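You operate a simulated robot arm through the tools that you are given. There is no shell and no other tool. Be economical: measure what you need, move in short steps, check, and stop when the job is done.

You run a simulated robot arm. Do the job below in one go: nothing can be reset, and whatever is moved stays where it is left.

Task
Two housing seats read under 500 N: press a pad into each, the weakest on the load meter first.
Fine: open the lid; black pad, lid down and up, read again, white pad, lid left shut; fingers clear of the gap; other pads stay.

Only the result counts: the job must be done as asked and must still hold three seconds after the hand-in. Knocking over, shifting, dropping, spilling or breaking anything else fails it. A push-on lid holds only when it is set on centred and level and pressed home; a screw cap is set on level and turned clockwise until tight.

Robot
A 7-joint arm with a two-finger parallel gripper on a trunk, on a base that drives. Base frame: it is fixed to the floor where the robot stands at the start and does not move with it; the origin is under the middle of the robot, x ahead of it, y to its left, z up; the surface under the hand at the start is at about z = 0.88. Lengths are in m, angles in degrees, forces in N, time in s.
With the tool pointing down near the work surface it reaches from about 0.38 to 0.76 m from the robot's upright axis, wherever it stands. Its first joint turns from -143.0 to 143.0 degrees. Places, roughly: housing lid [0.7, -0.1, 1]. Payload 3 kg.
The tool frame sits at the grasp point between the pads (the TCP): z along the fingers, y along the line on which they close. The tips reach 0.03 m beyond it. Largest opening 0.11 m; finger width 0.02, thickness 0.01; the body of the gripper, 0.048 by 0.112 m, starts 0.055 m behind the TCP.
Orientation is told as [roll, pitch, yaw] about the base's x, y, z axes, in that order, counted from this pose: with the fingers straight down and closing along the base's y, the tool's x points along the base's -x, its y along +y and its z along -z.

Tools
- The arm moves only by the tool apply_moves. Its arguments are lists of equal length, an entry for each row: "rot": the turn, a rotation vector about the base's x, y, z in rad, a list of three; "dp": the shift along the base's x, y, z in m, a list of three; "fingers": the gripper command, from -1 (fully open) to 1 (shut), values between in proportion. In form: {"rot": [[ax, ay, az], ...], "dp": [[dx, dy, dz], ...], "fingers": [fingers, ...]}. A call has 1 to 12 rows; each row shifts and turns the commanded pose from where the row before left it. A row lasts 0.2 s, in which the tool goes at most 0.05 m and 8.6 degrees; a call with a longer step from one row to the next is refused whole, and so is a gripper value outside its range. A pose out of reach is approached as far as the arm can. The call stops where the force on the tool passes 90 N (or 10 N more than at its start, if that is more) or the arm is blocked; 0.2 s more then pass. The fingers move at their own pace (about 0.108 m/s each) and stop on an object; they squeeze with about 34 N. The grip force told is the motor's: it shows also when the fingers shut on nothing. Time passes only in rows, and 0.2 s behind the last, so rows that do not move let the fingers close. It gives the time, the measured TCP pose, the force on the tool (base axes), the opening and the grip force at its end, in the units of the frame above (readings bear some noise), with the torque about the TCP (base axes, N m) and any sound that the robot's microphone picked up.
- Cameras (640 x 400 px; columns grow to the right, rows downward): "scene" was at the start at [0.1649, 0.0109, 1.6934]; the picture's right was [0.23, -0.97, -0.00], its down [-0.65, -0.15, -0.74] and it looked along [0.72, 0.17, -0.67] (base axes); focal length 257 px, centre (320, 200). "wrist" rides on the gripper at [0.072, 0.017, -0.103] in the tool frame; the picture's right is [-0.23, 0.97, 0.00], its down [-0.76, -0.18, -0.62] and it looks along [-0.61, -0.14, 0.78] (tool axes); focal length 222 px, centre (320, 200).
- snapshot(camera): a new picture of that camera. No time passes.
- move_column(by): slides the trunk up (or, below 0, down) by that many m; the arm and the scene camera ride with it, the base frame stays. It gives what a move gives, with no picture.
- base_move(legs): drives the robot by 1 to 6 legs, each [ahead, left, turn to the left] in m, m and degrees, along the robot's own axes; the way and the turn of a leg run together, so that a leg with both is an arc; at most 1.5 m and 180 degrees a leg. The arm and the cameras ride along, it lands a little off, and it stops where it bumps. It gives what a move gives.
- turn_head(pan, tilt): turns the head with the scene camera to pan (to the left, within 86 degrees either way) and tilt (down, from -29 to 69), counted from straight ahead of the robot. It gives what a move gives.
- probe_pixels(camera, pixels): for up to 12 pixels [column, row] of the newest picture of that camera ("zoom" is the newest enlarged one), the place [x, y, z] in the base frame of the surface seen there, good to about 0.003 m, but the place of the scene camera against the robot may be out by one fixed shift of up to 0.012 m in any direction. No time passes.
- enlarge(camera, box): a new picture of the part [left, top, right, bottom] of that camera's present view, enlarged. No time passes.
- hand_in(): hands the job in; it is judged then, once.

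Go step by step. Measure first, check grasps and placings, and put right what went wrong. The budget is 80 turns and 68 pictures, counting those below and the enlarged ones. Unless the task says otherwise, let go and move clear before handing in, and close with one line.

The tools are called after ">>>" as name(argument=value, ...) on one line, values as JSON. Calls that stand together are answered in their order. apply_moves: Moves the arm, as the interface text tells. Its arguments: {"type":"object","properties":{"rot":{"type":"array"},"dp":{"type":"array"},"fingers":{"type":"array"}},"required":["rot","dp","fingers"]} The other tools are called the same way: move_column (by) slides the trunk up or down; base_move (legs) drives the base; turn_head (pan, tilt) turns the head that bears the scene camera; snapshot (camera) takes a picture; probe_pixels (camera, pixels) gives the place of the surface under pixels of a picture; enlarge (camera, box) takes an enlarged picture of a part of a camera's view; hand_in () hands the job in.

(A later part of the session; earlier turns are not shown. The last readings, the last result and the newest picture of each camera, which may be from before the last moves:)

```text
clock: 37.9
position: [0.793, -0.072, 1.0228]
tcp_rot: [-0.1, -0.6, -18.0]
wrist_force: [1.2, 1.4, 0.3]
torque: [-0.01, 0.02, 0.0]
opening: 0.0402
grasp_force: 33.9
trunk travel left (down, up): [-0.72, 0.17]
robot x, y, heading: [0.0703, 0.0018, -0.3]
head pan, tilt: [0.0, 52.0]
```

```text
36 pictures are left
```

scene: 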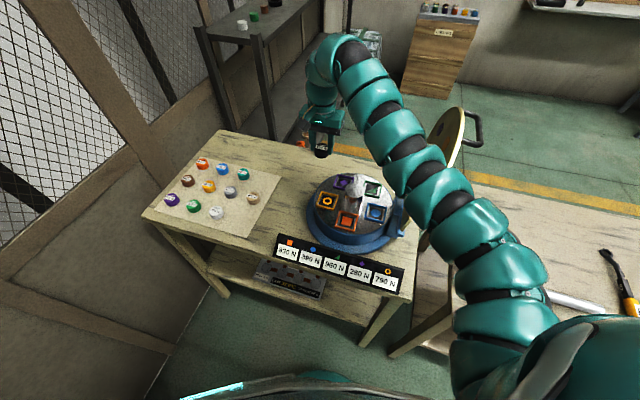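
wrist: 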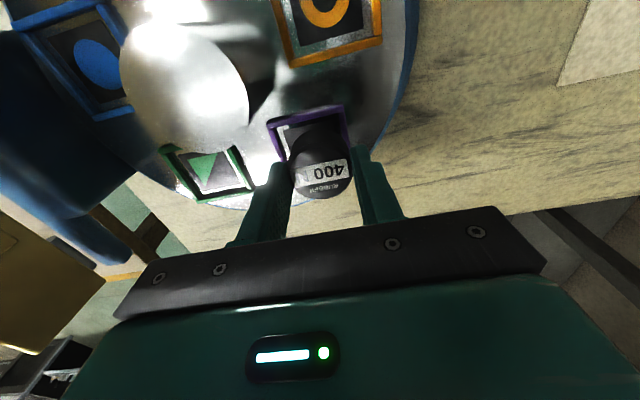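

The reading lags the target by about 8 mm in y. I'll let it settle and re-read.

>>> apply_moves(rot=[[0, 0, 0], [0, 0, 0]], dp=[[0, 0, 0], [0, 0, 0]], fingers=[1, 1])

>>> enlarge(camera="wrist", box=[220, 80, 420, 220])

```text
clock: 38.5
position: [0.7927, -0.0727, 1.0233]
tcp_rot: [-0.2, -0.5, -18.0]
wrist_force: [-0.3, 0.3, 1.0]
torque: [0.04, 0.0, 0.01]
opening: 0.0403
grasp_force: 34.2
trunk travel left (down, up): [-0.72, 0.17]
robot x, y, heading: [0.0698, 0.0018, -0.0]
head pan, tilt: [0.0, 52.0]
```

```text
2.86 times, centred on (320, 150) of wrist
```

zoom: 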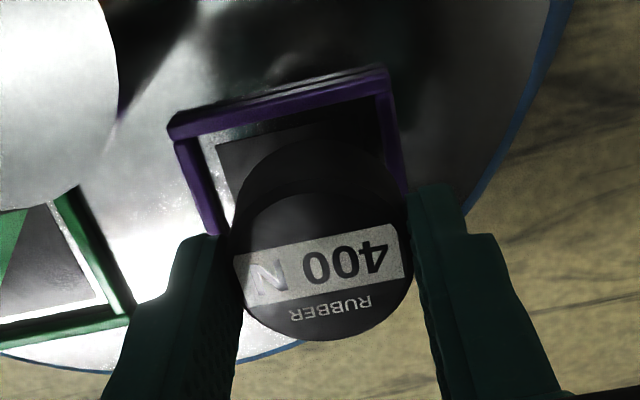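

It's genuinely off, so I'll apply the correction (0.0037,-0.0075).

>>> apply_moves(rot=[[0, 0, 0], [0, 0, 0]], dp=[[0.0037, -0.0075, -0.002], [0, 0, 0]], fingers=[1, 1])

>>> enlarge(camera="wrist", box=[220, 80, 420, 220])

```text
clock: 39.1
position: [0.7968, -0.0783, 1.0231]
tcp_rot: [-0.3, -0.8, -18.0]
wrist_force: [-0.2, -0.8, -1.0]
torque: [0.04, -0.03, 0.0]
opening: 0.0405
grasp_force: 33.5
trunk travel left (down, up): [-0.72, 0.17]
robot x, y, heading: [0.0679, -0.0011, -0.3]
head pan, tilt: [0.0, 52.0]
```

```text
2.86 times, centred on (320, 150) of wrist
```

zoom: 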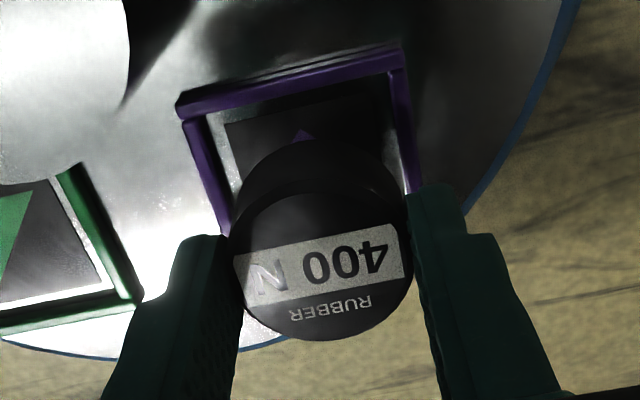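

The image agrees with the readings: the pad is 2 mm off the seat in +n and 0.8° off level. I'll correct both and lower gently.

>>> apply_moves(rot=[[0.004, 0.012, 0], [0, 0, 0], [0, 0, 0], [0, 0, 0]], dp=[[-0.0004, -0.002, -0.004], [0, 0, -0.006], [0, 0, -0.005], [0, 0, 0]], fingers=[1, 1, 1, 1])

>>> enlarge(camera="wrist", box=[220, 80, 420, 220])

```text
clock: 40.1
position: [0.7959, -0.0814, 1.0071]
tcp_rot: [-0.4, 0.0, -18.1]
wrist_force: [0.9, 0.9, 0.1]
torque: [0.0, -0.03, 0.02]
opening: 0.0403
grasp_force: 34.1
trunk travel left (down, up): [-0.72, 0.17]
robot x, y, heading: [0.0678, 0.0015, 0.0]
head pan, tilt: [0.0, 52.0]
```

```text
2.86 times, centred on (320, 150) of wrist
```

zoom: 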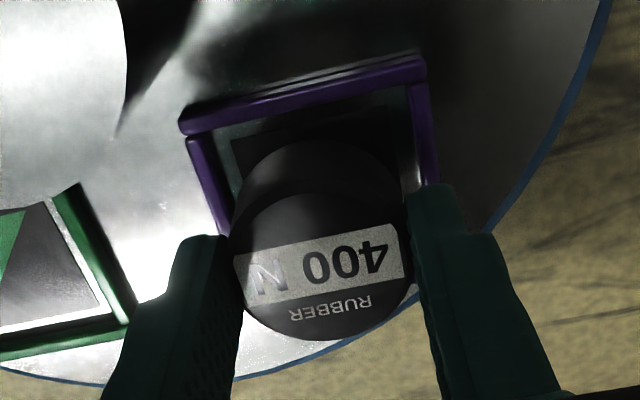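

The pad bottom is about 8 mm above the seat and inside the frame outline. I'll lower until it touches and press with the pad still held.

>>> apply_moves(rot=[[0.005, 0, 0], [0, 0, 0], [0, 0, 0]], dp=[[0.0003, 0.001, -0.005], [0, 0, -0.004], [0, 0, -0.002]], fingers=[1, 1, 1])

>>> enlarge(camera="wrist", box=[220, 80, 420, 220])

```text
clock: 40.9
position: [0.7933, -0.0831, 0.999]
tcp_rot: [0.1, 0.0, -18.1]
wrist_force: [0.0, 0.0, -1.5]
torque: [-0.01, 0.03, 0.01]
opening: 0.0403
grasp_force: 34.1
trunk travel left (down, up): [-0.72, 0.17]
robot x, y, heading: [0.0735, -0.0018, -0.4]
head pan, tilt: [0.0, 52.0]
```

```text
2.86 times, centred on (320, 150) of wrist
```

zoom: 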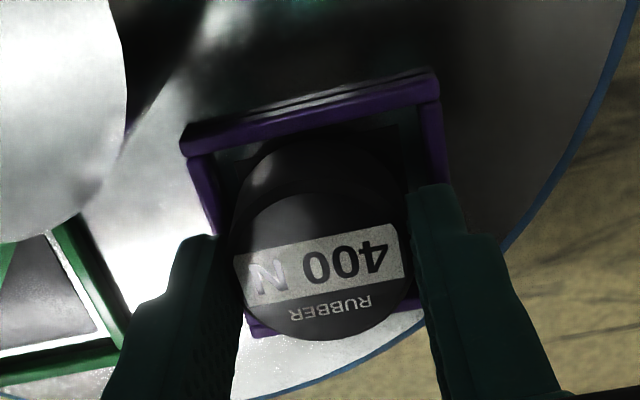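

The pad is in the frame with little contact force. I'll nudge +2.5 mm toward centre and keep lowering until there's clear resistance.

>>> apply_moves(rot=[[0, 0, 0], [0, 0, 0], [0, 0, 0], [0, 0, 0]], dp=[[0.002, 0.002, 0], [0, 0, -0.003], [0, 0, -0.003], [0, 0, -0.003]], fingers=[1, 1, 1, 1])

>>> enlarge(camera="wrist", box=[220, 80, 420, 220])

```text
clock: 41.9
position: [0.7951, -0.0834, 0.9918]
tcp_rot: [0.5, -0.2, -18.0]
wrist_force: [-12.3, 10.4, 58.3]
torque: [0.07, 0.38, -0.02]
opening: 0.0406
grasp_force: 34.0
trunk travel left (down, up): [-0.72, 0.17]
robot x, y, heading: [0.075, -0.0025, -0.2]
head pan, tilt: [0.0, 52.0]
```

```text
2.86 times, centred on (320, 150) of wrist
```

zoom: 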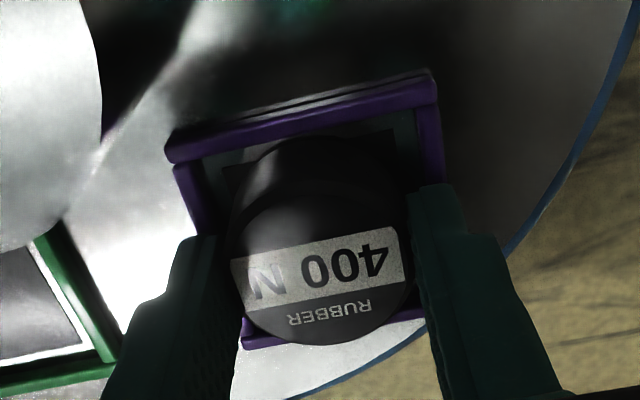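

The pad is seated with about 58 N down. I'll relax, open a little, rise, and look.

>>> apply_moves(rot=[[0, 0, 0], [0, 0, 0], [0, 0, 0], [0, 0, 0], [0, 0, 0]], dp=[[0, 0, 0.003], [0, 0, 0], [0, 0, 0.015], [0, 0, 0.03], [0, 0, 0.02]], fingers=[0, 0, 0, 0, 0])

>>> enlarge(camera="wrist", box=[210, 40, 430, 200])

```text
clock: 43.1
position: [0.799, -0.0813, 1.0529]
tcp_rot: [0.2, 0.6, -17.9]
wrist_force: [-0.6, 0.5, -0.1]
torque: [0.01, -0.01, 0.0]
opening: 0.0549
grasp_force: 0.1
trunk travel left (down, up): [-0.72, 0.17]
robot x, y, heading: [0.0727, -0.0012, -0.1]
head pan, tilt: [0.0, 52.0]
```

```text
2.50 times, centred on (320, 120) of wrist
```

zoom: 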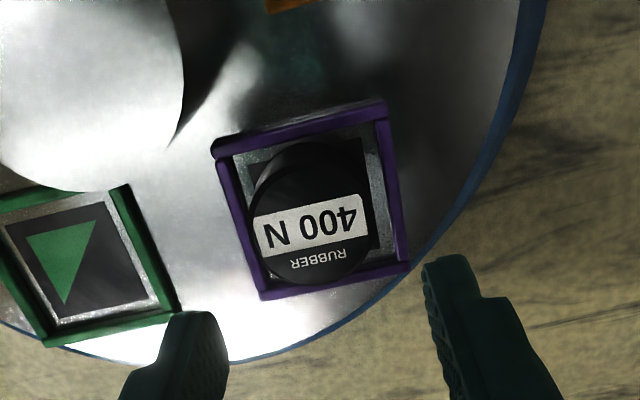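

The pad sits inside the purple frame. I'll probe its offset and height.

>>> probe_pixels(camera="zoom", pixels=[[312, 225], [256, 235], [366, 215], [300, 170], [318, 278], [230, 150], [375, 115], [255, 285], [400, 255], [378, 165]])

```text
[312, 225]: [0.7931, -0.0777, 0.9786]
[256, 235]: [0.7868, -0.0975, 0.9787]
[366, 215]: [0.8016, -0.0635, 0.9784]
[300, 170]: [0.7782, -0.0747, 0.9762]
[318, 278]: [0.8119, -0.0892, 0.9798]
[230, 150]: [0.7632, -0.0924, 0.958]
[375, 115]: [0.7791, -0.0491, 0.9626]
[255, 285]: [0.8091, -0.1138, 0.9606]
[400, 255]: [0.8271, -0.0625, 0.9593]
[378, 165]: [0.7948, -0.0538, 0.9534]
```

The pad is centred within 1–2 mm, with its top at 0.9785. Now I'll close the fingers and press it home from above.

>>> apply_moves(rot=[[0, -0.01, 0], [0, 0, 0], [0, 0, 0], [0, 0, 0], [0, 0, 0], [0, 0, 0], [0, 0, 0], [0, 0, 0], [0, 0, 0]], dp=[[-0.0045, 0.001, 0], [0, 0, 0], [0, 0, 0], [0, 0, -0.033], [0, 0, -0.006], [0, 0, -0.005], [0, 0, -0.004], [0, 0, -0.003], [0, 0, -0.003]], fingers=[1, 1, 1, 1, 1, 1, 1, 1, 1])

```text
clock: 45.1
position: [0.7945, -0.0848, 1.0088]
tcp_rot: [1.3, -1.1, -18.0]
wrist_force: [-22.5, 0.1, 52.8]
torque: [0.07, 1.01, 0.09]
opening: 0.0001
grasp_force: 33.7
trunk travel left (down, up): [-0.72, 0.17]
robot x, y, heading: [0.0705, -0.0018, -0.1]
head pan, tilt: [0.0, 52.0]
stopped in row 9: the force on the tool passed its limit at 94 N (the readings are from after the stop); the commanded pose is now the measured one
```

It took 94 N with no further travel, so it's home. I'll rise clear and view the seat.

>>> apply_moves(rot=[[0, 0, 0], [-0.02, 0.02, 0], [0, 0, 0], [0, 0, 0]], dp=[[0, 0, 0.02], [0, 0, 0.03], [0, 0, 0.04], [0, 0, 0.04]], fingers=[1, 1, 1, 1])

>>> snapshot(camera="wrist")

>>> snapshot(camera="scene")

```text
clock: 46.1
position: [0.8023, -0.0878, 1.1323]
tcp_rot: [-0.5, 0.2, -18.2]
wrist_force: [-0.3, 0.6, 0.0]
torque: [-0.05, 0.0, 0.0]
opening: 0.0
grasp_force: 34.4
trunk travel left (down, up): [-0.72, 0.17]
robot x, y, heading: [0.0687, 0.0022, -0.1]
head pan, tilt: [0.0, 52.0]
```

```text
29 pictures are left
```

wrist: 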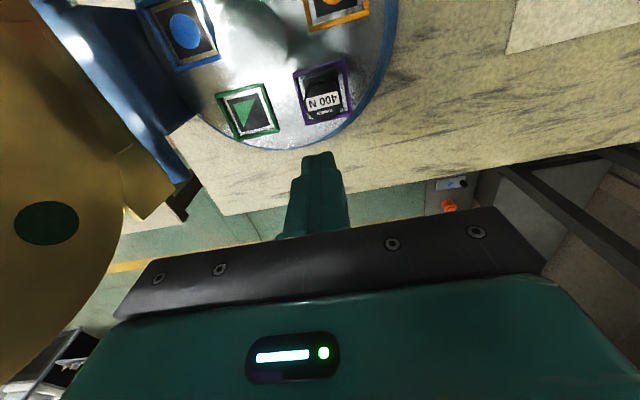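

```text
28 pictures are left
```

scene: 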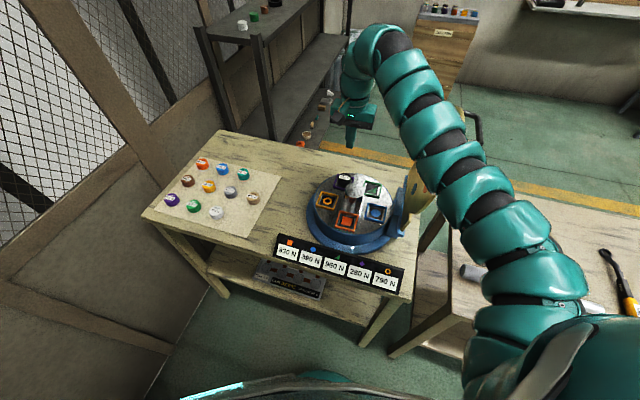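

The black pad is seated. Now for the lid: I'll back the base off to its earlier spot and raise the trunk to cross above the lid at its far side.

>>> base_move(legs=[[-0.05, 0.0, 0]])

>>> move_column(by=0.12)

>>> apply_moves(rot=[[0.083, -0.027, 0], [0.083, -0.027, 0], [0.083, -0.027, 0], [0.083, -0.027, 0], [0.083, -0.027, 0]], dp=[[0.01, -0.015, 0.035], [0.01, -0.015, 0.035], [0.01, -0.02, 0.035], [0, -0.04, 0.01], [0, -0.04, 0]], fingers=[0.36, 0.36, 0.36, 0.36, 0.36])

>>> snapshot(camera="scene")

```text
clock: 47.0
position: [0.7512, -0.0856, 1.1342]
tcp_rot: [-0.5, 0.1, -18.0]
wrist_force: [0.1, 0.7, 0.1]
torque: [0.02, -0.11, 0.0]
opening: 0.0
grasp_force: 34.5
trunk travel left (down, up): [-0.72, 0.17]
robot x, y, heading: [0.0202, 0.0012, -0.2]
head pan, tilt: [0.0, 52.0]
```

```text
clock: 48.5
position: [0.754, -0.086, 1.252]
tcp_rot: [-0.6, 0.2, -18.1]
wrist_force: [0.1, 0.0, 0.2]
torque: [0.0, -0.01, -0.02]
opening: 0.0003
grasp_force: 34.0
trunk travel left (down, up): [-0.84, 0.05]
robot x, y, heading: [0.0216, 0.0041, 0.1]
head pan, tilt: [0.0, 52.0]
```

```text
clock: 49.7
position: [0.7813, -0.2173, 1.366]
tcp_rot: [24.6, 0.3, -18.1]
wrist_force: [-0.1, -0.1, 0.4]
torque: [0.02, 0.02, -0.03]
opening: 0.0354
grasp_force: 0.1
trunk travel left (down, up): [-0.84, 0.05]
robot x, y, heading: [0.0241, 0.0007, 0.1]
head pan, tilt: [0.0, 52.0]
```

```text
27 pictures are left
```

scene: 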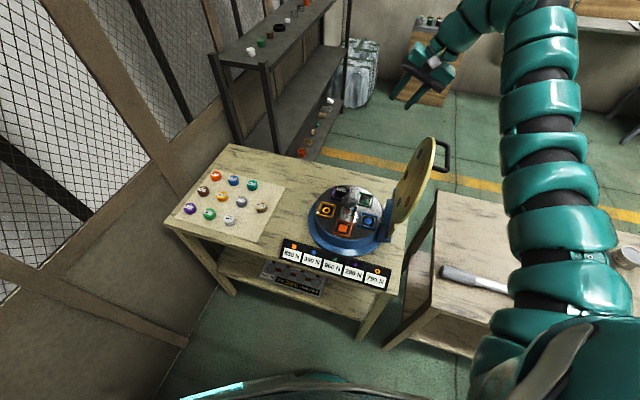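

Reach is fine. I'll measure the handle bar's present position.

>>> enlarge(camera="scene", box=[400, 125, 464, 185])

```text
6.67 times, centred on (432, 155) of scene
```

zoom: 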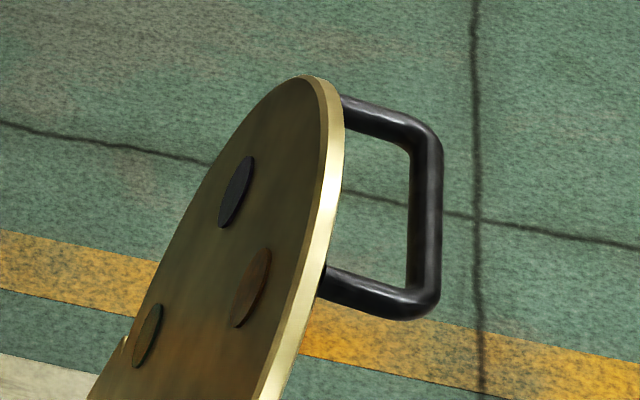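

>>> probe_pixels(camera="zoom", pixels=[[427, 160], [427, 220], [425, 280], [332, 130], [335, 180], [320, 85], [330, 280]])

```text
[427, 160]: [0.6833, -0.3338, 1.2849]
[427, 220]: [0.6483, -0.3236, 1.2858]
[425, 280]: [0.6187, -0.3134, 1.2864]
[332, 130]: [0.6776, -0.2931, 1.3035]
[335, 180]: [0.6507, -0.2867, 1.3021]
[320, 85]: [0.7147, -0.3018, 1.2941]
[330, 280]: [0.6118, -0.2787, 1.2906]
```

The bar centre is about (0.647,-0.319,1.276). I'll move to a pre-grasp pose above it at 25° tilt.

>>> apply_moves(rot=[[0, 0, 0], [0, 0, 0], [0, 0, 0], [0, 0, 0], [0, 0, 0], [0, 0, 0], [0, 0, 0]], dp=[[-0.007, -0.038, 0.003], [-0.007, -0.038, 0.003], [-0.007, -0.038, 0.003], [-0.04, -0.004, -0.005], [-0.04, -0.004, -0.005], [-0.04, -0.004, -0.005], [0, 0, 0]], fingers=[0.36, 0.36, 0.36, 0.36, 0.36, 0.36, 0.36])

>>> snapshot(camera="wrist")

```text
clock: 51.3
position: [0.6427, -0.3412, 1.3594]
tcp_rot: [24.4, 0.3, -18.0]
wrist_force: [0.5, 0.8, -0.6]
torque: [-0.02, 0.04, 0.0]
opening: 0.0351
grasp_force: 0.1
trunk travel left (down, up): [-0.84, 0.05]
robot x, y, heading: [0.0195, -0.0011, -0.3]
head pan, tilt: [0.0, 52.0]
```

```text
25 pictures are left
```

wrist: 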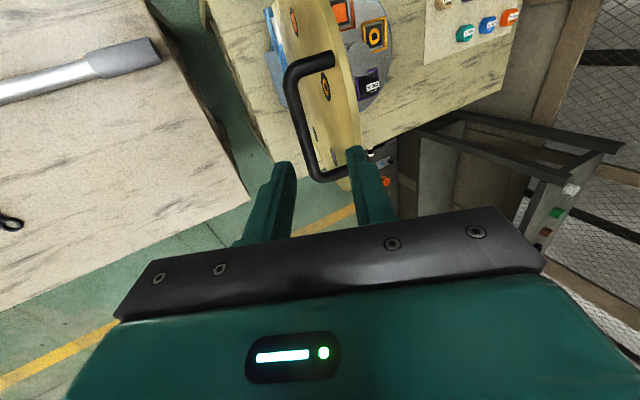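

>>> probe_pixels(camera="wrist", pixels=[[289, 85], [296, 115], [306, 150], [335, 110], [350, 120]])

```text
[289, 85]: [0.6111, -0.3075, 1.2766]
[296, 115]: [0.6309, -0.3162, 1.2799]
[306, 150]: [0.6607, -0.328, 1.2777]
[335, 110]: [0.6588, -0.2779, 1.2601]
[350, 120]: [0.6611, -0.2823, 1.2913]
```

The bar is 17 mm toward the left finger. I'll shift, advance along the tool, and close.

>>> apply_moves(rot=[[0, 0, 0], [0, 0, 0], [0, 0, 0], [0, 0, 0], [0, 0, 0], [0, 0, 0]], dp=[[-0.0048, -0.0149, -0.0073], [0.0052, 0.016, -0.036], [0.0052, 0.016, -0.036], [0.0013, 0.004, -0.009], [0, 0, 0], [0, 0, 0]], fingers=[0.36, 0.36, 0.36, 0.36, 1, 1])

>>> snapshot(camera="wrist")

```text
clock: 52.7
position: [0.6675, -0.3355, 1.2965]
tcp_rot: [24.6, -0.1, -17.7]
wrist_force: [17.1, 18.4, 35.0]
torque: [0.77, -0.78, 0.46]
opening: 0.0116
grasp_force: 44.4
out of reach, approached as far as the arm can: row 2, 3, 4
trunk travel left (down, up): [-0.84, 0.05]
robot x, y, heading: [0.0171, -0.0005, 0.3]
head pan, tilt: [0.0, 52.0]
```

```text
24 pictures are left
```

wrist: 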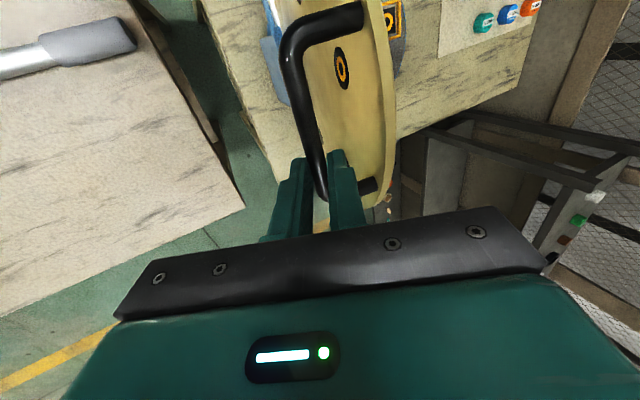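

The bar is held near the fingertips because the inner reach limit stopped the approach. I'll reopen, back the base 0.03 m, and take a deeper grip.

>>> apply_moves(rot=[[0, 0, 0], [0, 0, 0]], dp=[[0, 0, 0], [0, 0, 0]], fingers=[0.36, 0.36])

>>> base_move(legs=[[-0.03, 0.0, 0]])

>>> snapshot(camera="wrist")

```text
clock: 53.3
position: [0.666, -0.3451, 1.2916]
tcp_rot: [24.7, 0.4, -18.3]
wrist_force: [-0.5, 1.4, 0.1]
torque: [0.04, 0.0, 0.01]
opening: 0.0361
grasp_force: 1.3
trunk travel left (down, up): [-0.84, 0.05]
robot x, y, heading: [0.023, -0.0016, -0.2]
head pan, tilt: [0.0, 52.0]
```

```text
clock: 54.2
position: [0.6363, -0.3404, 1.2928]
tcp_rot: [24.4, 0.4, -18.1]
wrist_force: [4.8, 10.6, 1.9]
torque: [0.2, -0.26, 0.05]
opening: 0.0412
grasp_force: 5.6
trunk travel left (down, up): [-0.84, 0.05]
robot x, y, heading: [-0.0103, 0.0012, 0.1]
head pan, tilt: [0.0, 52.0]
```

```text
23 pictures are left
```

wrist: 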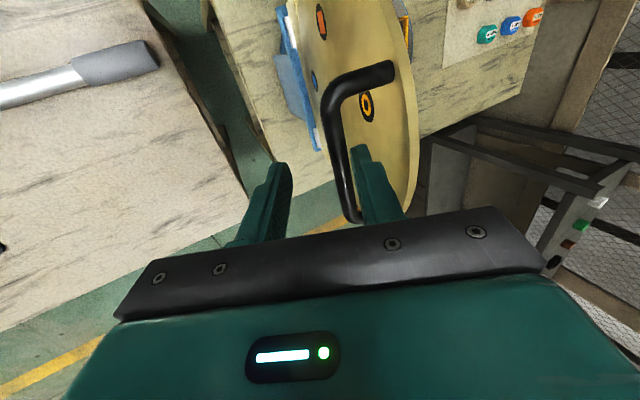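

The right finger rests against the bar. I'll shift +n 17 mm, then go deeper and close.

>>> apply_moves(rot=[[0, 0, 0], [0, 0, 0], [0, 0, 0], [0, 0, 0]], dp=[[0.005, 0.0155, 0], [0.006, 0.002, -0.016], [0, 0, 0], [0, 0, 0]], fingers=[0.36, 0.36, 1, 1])

>>> snapshot(camera="wrist")

```text
clock: 55.2
position: [0.6499, -0.322, 1.2796]
tcp_rot: [24.6, 0.3, -17.8]
wrist_force: [15.0, 11.2, 23.1]
torque: [0.15, -0.43, 0.62]
opening: 0.0115
grasp_force: 44.8
trunk travel left (down, up): [-0.84, 0.05]
robot x, y, heading: [-0.0101, -0.0024, 0.0]
head pan, tilt: [0.0, 52.0]
```

```text
22 pictures are left
```

wrist: 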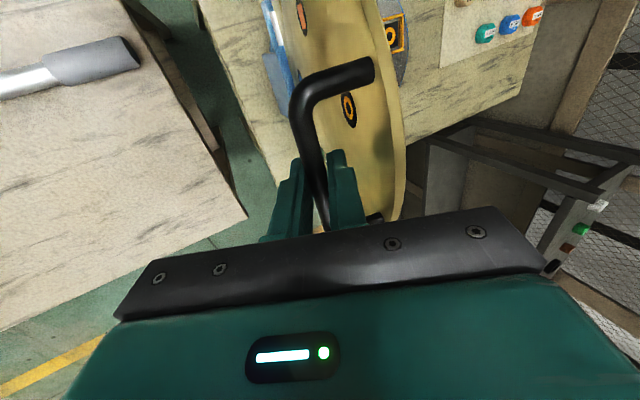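

The grasp is good, but with the trunk this high and the base this far back the closed position would be out of reach. I'll release, retreat, and set the trunk and base as they were for the opening, which is proven.

>>> apply_moves(rot=[[0, 0, 0], [0, 0, 0], [0, 0, 0], [0, 0, 0], [0.083, -0.027, 0], [0.083, -0.027, 0], [0.083, -0.027, 0], [0.083, -0.027, 0], [0.083, -0.027, 0]], dp=[[0, 0, 0], [0, 0, 0], [-0.0065, -0.0201, 0.0453], [-0.0065, -0.0201, 0.0453], [-0.0094, -0.005, 0.018], [-0.0094, -0.005, 0.018], [-0.0094, -0.005, 0.018], [-0.0094, -0.005, 0.018], [-0.0094, -0.005, 0.018]], fingers=[0.36, 0.36, 0.36, 0.36, 0.36, 0.36, 0.36, 0.36, 0.36])

>>> base_move(legs=[[0.03, 0.0, 0]])

>>> move_column(by=-0.13)

>>> snapshot(camera="wrist")

```text
clock: 57.2
position: [0.588, -0.3894, 1.4558]
tcp_rot: [49.8, 0.1, -18.0]
wrist_force: [0.4, 0.3, 0.2]
torque: [0.02, -0.02, -0.04]
opening: 0.0353
grasp_force: 0.0
out of reach, approached as far as the arm can: row 6
trunk travel left (down, up): [-0.84, 0.05]
robot x, y, heading: [-0.0103, -0.0044, 0.1]
head pan, tilt: [0.0, 52.0]
```

```text
clock: 58.0
position: [0.6198, -0.3894, 1.4532]
tcp_rot: [49.6, 0.4, -17.8]
wrist_force: [0.3, 1.1, 0.0]
torque: [0.01, 0.01, 0.05]
opening: 0.0354
grasp_force: 0.0
trunk travel left (down, up): [-0.84, 0.05]
robot x, y, heading: [0.0211, 0.0012, 0.1]
head pan, tilt: [0.0, 52.0]
```

```text
clock: 59.6
position: [0.6185, -0.3876, 1.3241]
tcp_rot: [49.7, 0.3, -17.8]
wrist_force: [0.7, 0.0, 0.1]
torque: [-0.03, -0.01, 0.01]
opening: 0.0351
grasp_force: 0.0
trunk travel left (down, up): [-0.71, 0.18]
robot x, y, heading: [0.0199, 0.004, -0.1]
head pan, tilt: [0.0, 52.0]
```

```text
21 pictures are left
```

wrist: 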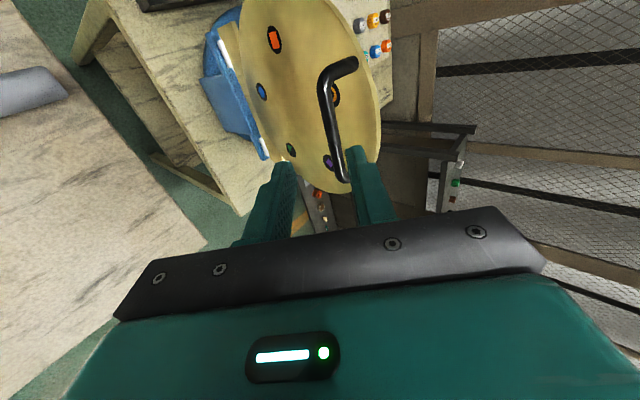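

The bar is 85 mm ahead and 10 mm in tool +y. I'll align, advance and grasp.

>>> apply_moves(rot=[[0, 0, 0], [0, 0, 0], [0, 0, 0], [0, 0, 0], [0, 0, 0]], dp=[[0.0081, 0.0044, 0.008], [0.0095, 0.0291, -0.0257], [0.0102, 0.0313, -0.0276], [0, 0, 0], [0, 0, 0]], fingers=[0.36, 0.36, 0.36, 1, 1])

>>> snapshot(camera="wrist")

```text
clock: 60.8
position: [0.6459, -0.3214, 1.2771]
tcp_rot: [49.6, 0.3, -17.8]
wrist_force: [-4.5, 6.6, -17.0]
torque: [-0.42, -1.25, -0.2]
opening: 0.0116
grasp_force: 45.7
trunk travel left (down, up): [-0.71, 0.18]
robot x, y, heading: [0.0203, -0.0005, 0.0]
head pan, tilt: [0.0, 52.0]
```

```text
20 pictures are left
```

wrist: 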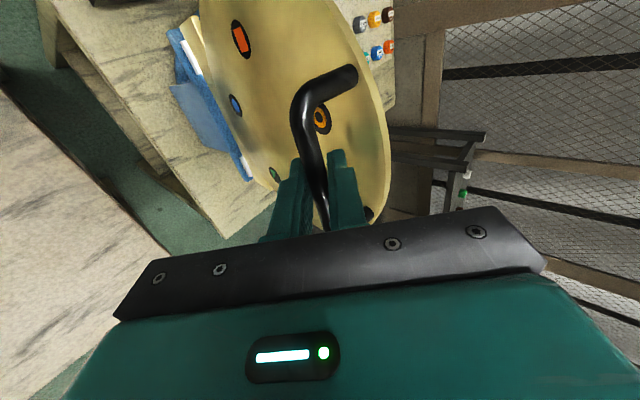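

Firm, centred grasp. I'll close the lid along the fitted arc (R 0.271), first 60%.

>>> apply_moves(rot=[[-0.083, 0.027, 0], [-0.083, 0.027, 0], [-0.083, 0.027, 0], [-0.083, 0.027, 0], [-0.083, 0.027, 0], [-0.083, 0.027, 0]], dp=[[0.0139, 0.0427, 0.0083], [0.0141, 0.0434, 0.0006], [0.0139, 0.0429, -0.0069], [0.0133, 0.0411, -0.0145], [0.0125, 0.0383, -0.0214], [0.0111, 0.0342, -0.0279]], fingers=[1, 1, 1, 1, 1, 1])

```text
clock: 62.2
position: [0.727, -0.0756, 1.2163]
tcp_rot: [19.5, 0.3, -18.0]
wrist_force: [15.4, 11.5, 8.4]
torque: [0.05, 0.37, 0.68]
opening: 0.0119
grasp_force: 45.3
trunk travel left (down, up): [-0.71, 0.18]
robot x, y, heading: [0.0222, -0.0001, -0.6]
head pan, tilt: [0.0, 52.0]
```

On track with low forces. I'll finish the closing.

>>> apply_moves(rot=[[-0.083, 0.027, 0], [-0.083, 0.027, 0], [-0.083, 0.027, 0], [-0.083, 0.027, 0], [0, 0, 0]], dp=[[0.0095, 0.0294, -0.0335], [0.0077, 0.0236, -0.0383], [0.0056, 0.0172, -0.0418], [0.0033, 0.0103, -0.0435], [0, 0, -0.003]], fingers=[1, 1, 1, 1, 1])

>>> snapshot(camera="scene")

```text
clock: 63.4
position: [0.7502, 0.0015, 1.0597]
tcp_rot: [-0.4, -0.1, -18.0]
wrist_force: [13.8, 16.3, 31.3]
torque: [0.31, 0.56, 0.18]
opening: 0.0116
grasp_force: 45.2
trunk travel left (down, up): [-0.71, 0.18]
robot x, y, heading: [0.0203, 0.0017, 0.3]
head pan, tilt: [0.0, 52.0]
```

```text
19 pictures are left
```

scene: 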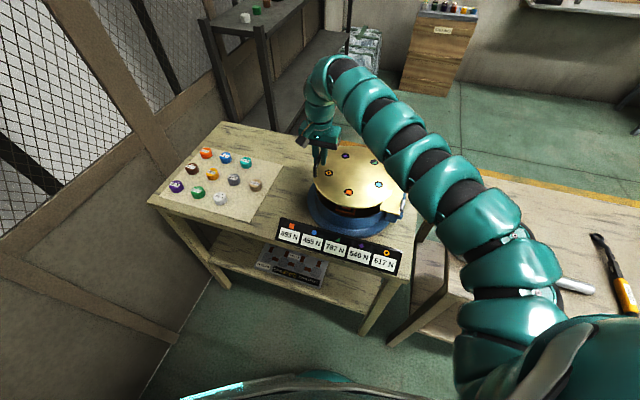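

The lid is closed and the meter has changed. I'll read it now.

>>> enlarge(camera="scene", box=[270, 205, 410, 285])

```text
4.57 times, centred on (340, 245) of scene
```

zoom: 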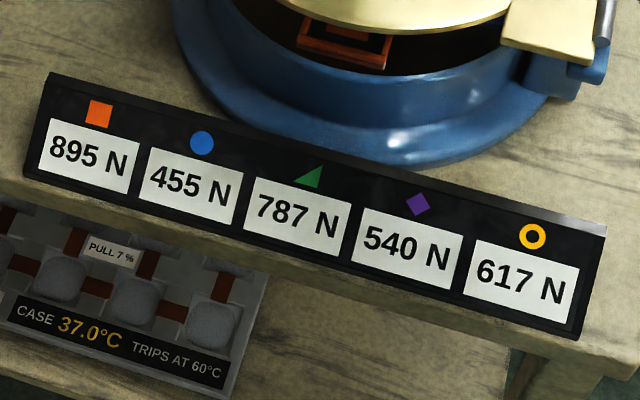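

Now only blue reads under 500 (455 N). I'll open the lid again by the reverse arc.

>>> apply_moves(rot=[[0, 0, 0], [0.083, -0.027, 0], [0.083, -0.027, 0], [0.083, -0.027, 0], [0.083, -0.027, 0], [0.083, -0.027, 0], [0.083, -0.027, 0], [0.083, -0.027, 0], [0.083, -0.027, 0], [0.083, -0.027, 0], [0.083, -0.027, 0]], dp=[[0, 0, 0.003], [-0.0033, -0.0103, 0.0435], [-0.0056, -0.0172, 0.0418], [-0.0077, -0.0236, 0.0383], [-0.0095, -0.0294, 0.0335], [-0.0111, -0.0342, 0.0279], [-0.0125, -0.0383, 0.0214], [-0.0133, -0.0411, 0.0145], [-0.0139, -0.0429, 0.0069], [-0.0141, -0.0434, -0.0006], [-0.0145, -0.0445, -0.0083]], fingers=[1, 1, 1, 1, 1, 1, 1, 1, 1, 1, 1])

>>> apply_moves(rot=[[0, 0, 0], [0, 0, 0], [0, 0, 0], [0, 0, 0], [0, 0, 0], [0, 0, 0]], dp=[[0, 0, 0], [0, 0, 0], [0, 0, 0], [-0.006, -0.018, 0.016], [-0.0118, -0.0364, 0.032], [-0.0118, -0.0364, 0.032]], fingers=[1, 0.36, 0.36, 0.36, 0.36, 0.36])

>>> snapshot(camera="scene")

```text
clock: 65.8
position: [0.6456, -0.3235, 1.2782]
tcp_rot: [49.6, 0.4, -17.7]
wrist_force: [-5.1, 8.5, -6.5]
torque: [0.08, 0.03, 1.21]
opening: 0.012
grasp_force: 44.9
trunk travel left (down, up): [-0.71, 0.18]
robot x, y, heading: [0.0227, -0.0017, -0.1]
head pan, tilt: [0.0, 52.0]
```

```text
clock: 67.2
position: [0.6144, -0.3879, 1.3322]
tcp_rot: [49.9, -0.2, -18.5]
wrist_force: [0.6, 0.5, -0.8]
torque: [-0.04, -0.01, 0.02]
opening: 0.0351
grasp_force: 0.2
out of reach, approached as far as the arm can: row 6
trunk travel left (down, up): [-0.71, 0.18]
robot x, y, heading: [0.0224, -0.0016, 0.0]
head pan, tilt: [0.0, 52.0]
```

```text
17 pictures are left
```

scene: 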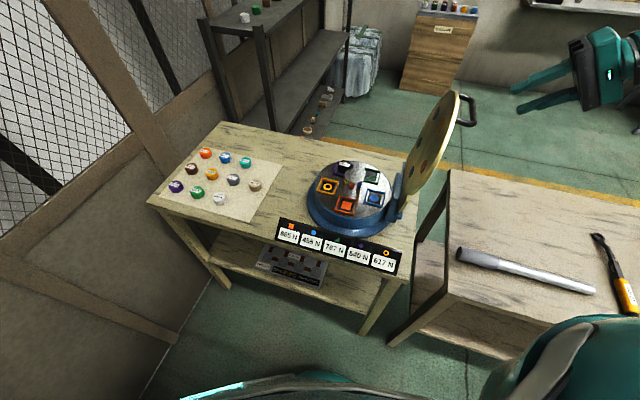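

The lid is open again and the readings still show blue at 455. I'll cross back over to the pad side.

>>> move_column(by=0.13)

>>> apply_moves(rot=[[-0.083, 0.027, 0], [-0.083, 0.027, 0], [-0.083, 0.027, 0], [-0.083, 0.027, 0], [-0.083, 0.027, 0], [-0.083, 0.027, 0], [-0.083, 0.027, 0], [-0.083, 0.027, 0], [-0.083, 0.027, 0], [-0.083, 0.027, 0], [0, 0, 0], [0, 0, 0]], dp=[[0.029, 0.0116, -0.012], [0.029, 0.0116, -0.012], [0.029, 0.0116, -0.012], [0.029, 0.0116, -0.012], [0.029, 0.0116, -0.012], [0.005, 0.04, -0.005], [0.005, 0.04, -0.005], [0.005, 0.04, -0.005], [0, 0.045, -0.01], [0, 0.045, -0.01], [0, 0.045, -0.01], [0, 0.045, -0.01]], fingers=[0.36, 0.36, 0.36, 0.36, 0.36, -0.3, -0.3, -0.3, -0.3, -0.3, -0.3, -0.3])

>>> base_move(legs=[[0.07, 0.0, 0]])

```text
clock: 68.8
position: [0.6136, -0.3887, 1.4628]
tcp_rot: [50.1, -0.2, -18.4]
wrist_force: [0.5, 0.5, 0.0]
torque: [-0.02, 0.01, 0.0]
opening: 0.0352
grasp_force: 0.1
trunk travel left (down, up): [-0.84, 0.05]
robot x, y, heading: [0.0174, -0.0004, 0.0]
head pan, tilt: [0.0, 52.0]
```

```text
clock: 71.4
position: [0.7769, -0.0196, 1.3081]
tcp_rot: [-0.2, -0.5, -18.2]
wrist_force: [0.6, 0.1, -0.5]
torque: [-0.03, 0.0, 0.0]
opening: 0.0717
grasp_force: 0.1
out of reach, approached as far as the arm can: row 2, 3, 4, 5, 6, 7, 8, 9, 10
trunk travel left (down, up): [-0.84, 0.05]
robot x, y, heading: [0.0196, -0.0008, 0.0]
head pan, tilt: [0.0, 52.0]
```

```text
clock: 72.4
position: [0.8492, -0.0233, 1.3055]
tcp_rot: [-0.1, -0.2, -18.2]
wrist_force: [0.6, -0.7, 0.8]
torque: [-0.03, 0.01, 0.04]
opening: 0.0716
grasp_force: 0.0
trunk travel left (down, up): [-0.84, 0.05]
robot x, y, heading: [0.089, -0.0018, -0.0]
head pan, tilt: [0.0, 52.0]
```

Now I'll lower the trunk and travel to above the white pad at (0.7186,0.3435).

>>> move_column(by=-0.12)

>>> apply_moves(rot=[[0, 0, 0], [0, 0, 0], [0, 0, 0], [0, 0, 0], [0, 0, 0], [0, 0, 0], [0, 0, 0], [0, 0, 0], [0, 0, 0], [0, 0, 0], [0, 0, 0]], dp=[[-0.013, 0.0367, -0.0185], [-0.013, 0.0367, -0.0185], [-0.013, 0.0367, -0.0185], [-0.013, 0.0367, -0.0185], [-0.013, 0.0367, -0.0185], [-0.013, 0.0367, -0.0185], [-0.013, 0.0367, -0.0185], [-0.013, 0.0367, -0.0185], [-0.013, 0.0367, -0.0185], [-0.013, 0.0367, -0.0185], [0, 0, 0]], fingers=[-0.3, -0.3, -0.3, -0.3, -0.3, -0.3, -0.3, -0.3, -0.3, -0.3, -0.3])

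>>> snapshot(camera="wrist")

```text
clock: 73.9
position: [0.8467, -0.0217, 1.1882]
tcp_rot: [0.1, -0.5, -18.2]
wrist_force: [-0.3, -0.1, 0.2]
torque: [0.02, 0.03, 0.0]
opening: 0.0717
grasp_force: 0.0
trunk travel left (down, up): [-0.72, 0.17]
robot x, y, heading: [0.0912, 0.0008, 0.1]
head pan, tilt: [0.0, 52.0]
```

```text
clock: 76.3
position: [0.7012, 0.3108, 1.016]
tcp_rot: [-0.2, -0.4, -18.2]
wrist_force: [0.4, 0.0, 0.5]
torque: [0.01, -0.03, 0.03]
opening: 0.0716
grasp_force: 0.0
out of reach, approached as far as the arm can: row 8, 9, 10
trunk travel left (down, up): [-0.72, 0.17]
robot x, y, heading: [0.0921, 0.001, -0.2]
head pan, tilt: [0.0, 52.0]
```

```text
16 pictures are left
```

wrist: 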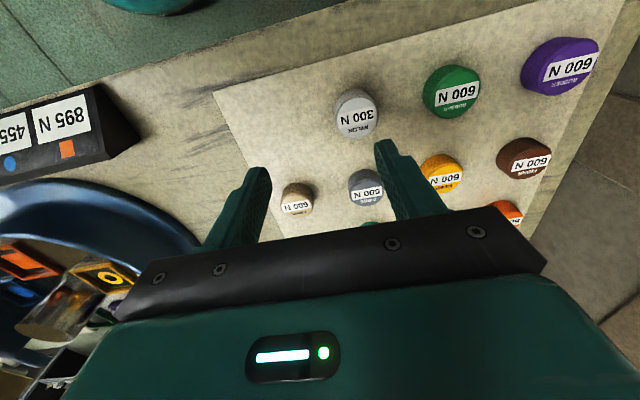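

I'm at the outer limit to the left. I'll shift the base 0.06 m left.

>>> base_move(legs=[[0.0, 0.07, 0]])

>>> apply_moves(rot=[[0, 0.007, 0], [0, 0, 0], [0, 0, 0]], dp=[[0.017, -0.0365, 0.0], [0, 0, -0.045], [0, 0, 0]], fingers=[-0.3, -0.3, -0.3])

>>> snapshot(camera="wrist")

```text
clock: 77.3
position: [0.7029, 0.38, 1.0165]
tcp_rot: [-0.1, -0.5, -18.1]
wrist_force: [0.0, 0.7, 0.2]
torque: [0.0, -0.01, -0.02]
opening: 0.0713
grasp_force: 0.1
trunk travel left (down, up): [-0.72, 0.17]
robot x, y, heading: [0.092, 0.0678, 0.4]
head pan, tilt: [0.0, 52.0]
```

```text
clock: 78.1
position: [0.7187, 0.34, 0.9711]
tcp_rot: [-0.2, 0.0, -18.1]
wrist_force: [-0.6, -0.9, -0.7]
torque: [0.01, 0.03, -0.01]
opening: 0.0714
grasp_force: 0.0
trunk travel left (down, up): [-0.72, 0.17]
robot x, y, heading: [0.0935, 0.0714, 0.1]
head pan, tilt: [0.0, 52.0]
```

```text
15 pictures are left
```

wrist: 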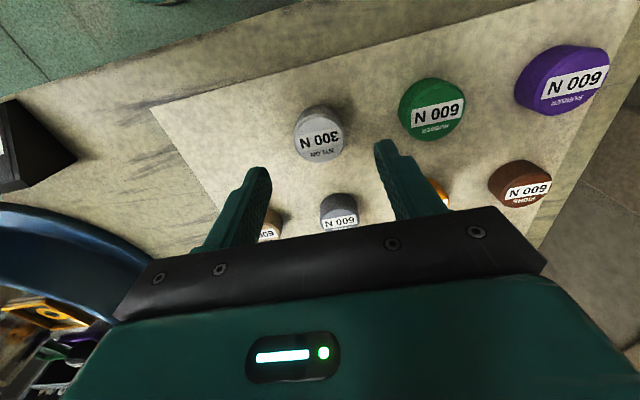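

White is centred at (320,140), matching the prediction. I'll descend, grip and lift.

>>> apply_moves(rot=[[0, 0, 0], [0, 0, 0], [0, 0, 0], [0, 0, 0], [0, 0, 0]], dp=[[0, 0.0015, -0.046], [0, 0, 0], [0, 0, 0], [0, 0, 0], [0, 0, 0]], fingers=[-0.3, 0.5, 1, 1, 1])

>>> apply_moves(rot=[[0, 0, 0], [0, 0, 0], [0, 0, 0], [0, 0, 0], [0, 0, 0]], dp=[[0, 0, 0.03], [0, 0, 0.045], [0, 0, 0.045], [0, 0, 0.045], [0, 0, 0.02]], fingers=[1, 1, 1, 1, 1])

```text
clock: 79.3
position: [0.7182, 0.3432, 0.9266]
tcp_rot: [-0.2, 0.1, -18.2]
wrist_force: [0.2, -0.7, -0.3]
torque: [0.0, 0.0, 0.03]
opening: 0.0405
grasp_force: 33.9
trunk travel left (down, up): [-0.72, 0.17]
robot x, y, heading: [0.0914, 0.07, -0.2]
head pan, tilt: [0.0, 52.0]
```

```text
clock: 80.5
position: [0.7188, 0.3426, 1.1086]
tcp_rot: [-0.2, 0.0, -18.1]
wrist_force: [-0.5, -0.5, -0.5]
torque: [-0.01, 0.02, -0.02]
opening: 0.0406
grasp_force: 34.5
trunk travel left (down, up): [-0.72, 0.17]
robot x, y, heading: [0.0927, 0.0691, 0.1]
head pan, tilt: [0.0, 52.0]
```

White is gripped (40.5 mm). I'll back the base slightly and carry it toward the blue seat, pausing short of it to look.

>>> base_move(legs=[[-0.03, 0.0, 0]])

>>> apply_moves(rot=[[0, 0, 0], [0, 0, 0], [0, 0, 0], [0, 0, 0], [0, 0, 0], [0, 0, 0], [0, 0, 0], [0, 0, 0], [0, 0, 0], [0, 0, 0]], dp=[[0.001, -0.0436, 0.002], [0.001, -0.0436, 0.002], [0.001, -0.0436, 0.002], [0.001, -0.0436, 0.002], [0.001, -0.0436, 0.002], [0.001, -0.0436, 0.002], [0.001, -0.0436, 0.002], [0.001, -0.0436, 0.002], [0.001, -0.0436, 0.002], [0, -0.0436, 0]], fingers=[1, 1, 1, 1, 1, 1, 1, 1, 1, 1])

>>> snapshot(camera="scene")

>>> snapshot(camera="wrist")

```text
clock: 81.3
position: [0.6867, 0.3439, 1.1099]
tcp_rot: [-0.2, -0.2, -18.1]
wrist_force: [0.0, -0.3, -1.2]
torque: [-0.02, -0.06, -0.01]
opening: 0.0402
grasp_force: 34.4
trunk travel left (down, up): [-0.72, 0.17]
robot x, y, heading: [0.062, 0.068, -0.0]
head pan, tilt: [0.0, 52.0]
```

```text
clock: 83.5
position: [0.6918, 0.1795, 1.1167]
tcp_rot: [-0.1, 0.1, -18.1]
wrist_force: [0.5, -0.3, -0.6]
torque: [-0.02, 0.02, 0.02]
opening: 0.0404
grasp_force: 34.3
out of reach, approached as far as the arm can: row 4, 5, 6, 7, 8, 9, 10
trunk travel left (down, up): [-0.72, 0.17]
robot x, y, heading: [0.0572, 0.0682, 0.1]
head pan, tilt: [0.0, 52.0]
```

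```text
14 pictures are left
```

scene: 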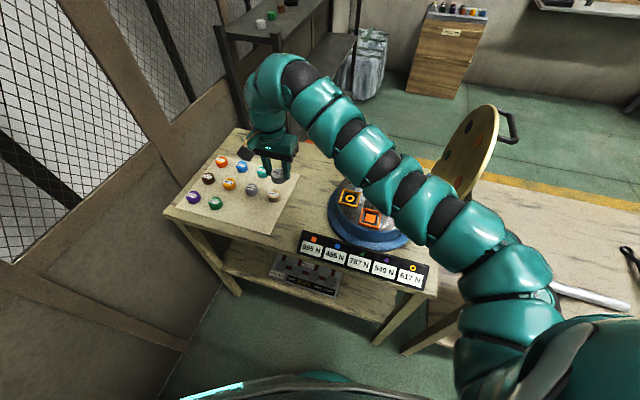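

```text
13 pictures are left
```

wrist: 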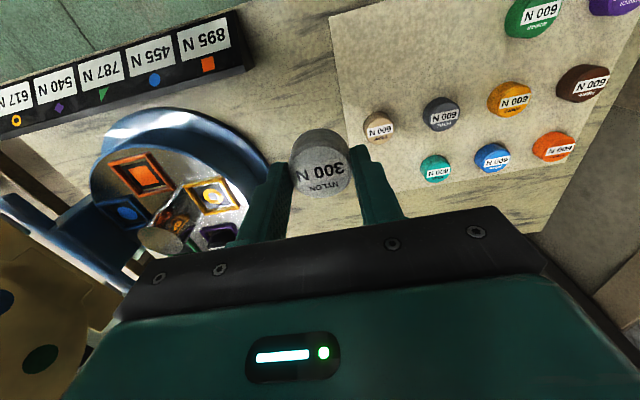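

The inner reach limit stopped the hand at y 0.18. I'll move the base back and right so that blue falls into the good range.

>>> base_move(legs=[[-0.075, -0.06, 0]])

>>> apply_moves(rot=[[0, 0, 0], [0, 0, 0], [0, 0, 0], [0, 0, 0], [0, 0, 0], [0, 0, 0]], dp=[[0.03, -0.015, 0.005], [0.025, -0.035, 0.005], [0.025, -0.035, 0.005], [0.002, -0.042, 0], [0, -0.042, 0], [0, -0.035, 0]], fingers=[1, 1, 1, 1, 1, 1])

>>> snapshot(camera="wrist")

```text
clock: 84.7
position: [0.6156, 0.1189, 1.1168]
tcp_rot: [0.0, 0.0, -18.1]
wrist_force: [0.0, 0.1, 0.5]
torque: [0.05, -0.02, -0.03]
opening: 0.0405
grasp_force: 33.9
trunk travel left (down, up): [-0.72, 0.17]
robot x, y, heading: [-0.0126, 0.0086, -0.0]
head pan, tilt: [0.0, 52.0]
```

```text
clock: 86.1
position: [0.6978, -0.085, 1.1311]
tcp_rot: [-0.1, 0.0, -18.0]
wrist_force: [0.2, -0.4, -0.6]
torque: [0.01, -0.01, 0.01]
opening: 0.0402
grasp_force: 34.4
trunk travel left (down, up): [-0.72, 0.17]
robot x, y, heading: [-0.0128, 0.0059, -0.2]
head pan, tilt: [0.0, 52.0]
```

```text
12 pictures are left
```

wrist: 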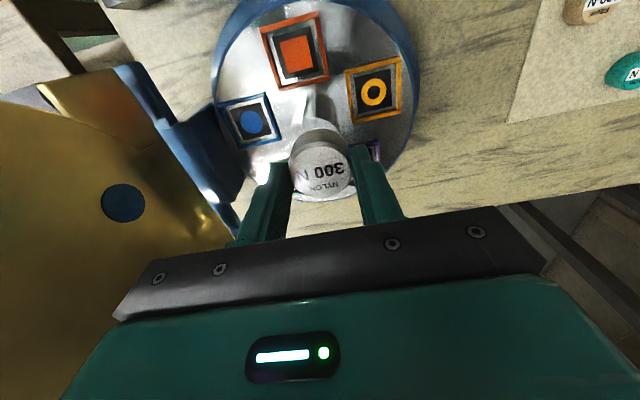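

Blue seat is visible at (252,122). I'll probe it and nearby lid and hinge points.

>>> probe_pixels(camera="wrist", pixels=[[252, 122], [226, 108], [268, 98], [242, 145], [130, 85], [180, 140], [215, 210], [140, 200], [90, 100]])

>>> snapshot(camera="scene")

```text
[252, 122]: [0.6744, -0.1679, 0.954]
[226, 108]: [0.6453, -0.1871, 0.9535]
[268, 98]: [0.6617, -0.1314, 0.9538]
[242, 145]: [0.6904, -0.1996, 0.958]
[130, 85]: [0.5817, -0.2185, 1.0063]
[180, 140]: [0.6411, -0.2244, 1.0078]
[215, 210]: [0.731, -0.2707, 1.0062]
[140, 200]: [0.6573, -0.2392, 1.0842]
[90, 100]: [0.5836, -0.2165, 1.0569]
```

```text
11 pictures are left
```

scene: 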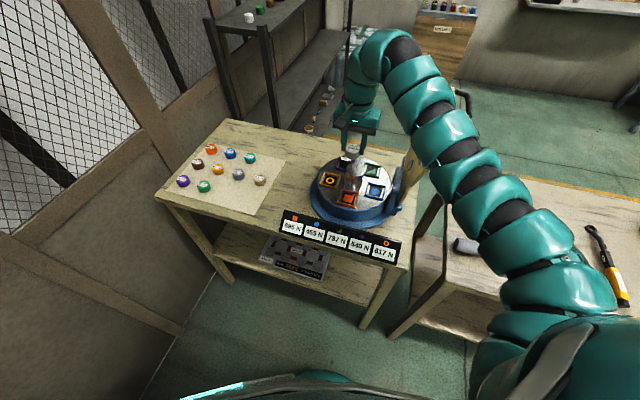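

Blue seat centre is (0.6744,-0.168,0.954). The lid stands 73 mm away along -n against a 56 mm body half-width, so it's clear. I'll move above blue and check.

>>> apply_moves(rot=[[0, 0, 0], [0, 0, 0], [0, 0, 0], [0, 0, 0]], dp=[[-0.0117, -0.0415, -0.01], [-0.0117, -0.0415, -0.01], [0, 0, -0.04], [0, 0, 0]], fingers=[1, 1, 1, 1])

>>> snapshot(camera="scene")

```text
clock: 87.1
position: [0.6871, -0.1254, 1.1116]
tcp_rot: [-0.2, 0.0, -18.1]
wrist_force: [1.2, 0.4, 0.1]
torque: [-0.06, 0.01, 0.01]
opening: 0.0403
grasp_force: 33.7
out of reach, approached as far as the arm can: row 2, 3
trunk travel left (down, up): [-0.72, 0.17]
robot x, y, heading: [-0.0166, 0.0082, 0.1]
head pan, tilt: [0.0, 52.0]
```

```text
10 pictures are left
```

scene: 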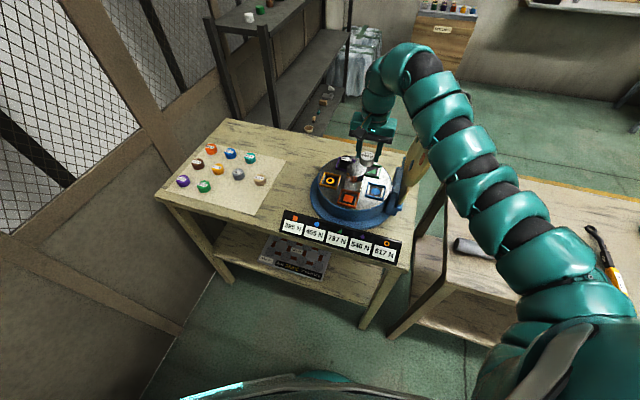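

The inner limit again: the data fit a shoulder about 0.2 m to the right with a minimum radius of about 0.70 m. I'll back the base another 0.045 m and approach blue.

>>> base_move(legs=[[-0.045, 0.0, 0]])

>>> apply_moves(rot=[[0, 0, 0], [0, 0, 0], [0, 0, 0], [0, 0, 0]], dp=[[0.016, -0.0215, 0], [0.0163, -0.0215, 0], [0, 0, -0.045], [0, 0, 0]], fingers=[1, 1, 1, 1])

```text
clock: 88.0
position: [0.6465, -0.1377, 1.1136]
tcp_rot: [-0.1, -0.2, -18.5]
wrist_force: [0.1, 1.0, -0.2]
torque: [0.04, 0.0, -0.01]
opening: 0.0399
grasp_force: 33.8
trunk travel left (down, up): [-0.72, 0.17]
robot x, y, heading: [-0.0509, 0.0052, -0.3]
head pan, tilt: [0.0, 52.0]
```

```text
clock: 89.0
position: [0.68, -0.1793, 1.0676]
tcp_rot: [-0.2, 0.0, -18.4]
wrist_force: [0.7, -0.7, -0.2]
torque: [0.0, 0.02, 0.0]
opening: 0.0404
grasp_force: 34.3
trunk travel left (down, up): [-0.72, 0.17]
robot x, y, heading: [-0.0546, 0.0044, -0.3]
head pan, tilt: [0.0, 52.0]
```

Reached. I'll correct by (-0.0056,+0.0113) and lower to 1.02, then look closely.

>>> apply_moves(rot=[[0, 0, 0], [0, 0, 0], [0, 0, 0]], dp=[[-0.0056, 0.0113, -0.01], [0, 0, -0.038], [0, 0, 0]], fingers=[1, 1, 1])

>>> enlarge(camera="wrist", box=[208, 80, 432, 220])

```text
clock: 89.8
position: [0.6749, -0.1665, 1.0196]
tcp_rot: [-0.2, 0.0, -18.6]
wrist_force: [-0.9, -0.3, -0.7]
torque: [0.03, -0.03, 0.0]
opening: 0.0403
grasp_force: 33.9
trunk travel left (down, up): [-0.72, 0.17]
robot x, y, heading: [-0.0533, 0.0074, -0.6]
head pan, tilt: [0.0, 52.0]
```

```text
2.86 times, centred on (320, 150) of wrist
```

zoom: 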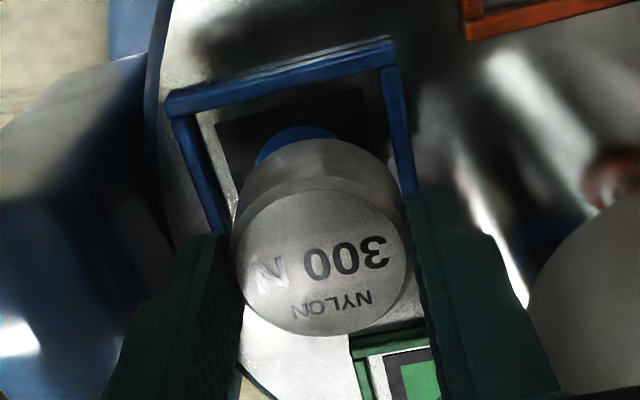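

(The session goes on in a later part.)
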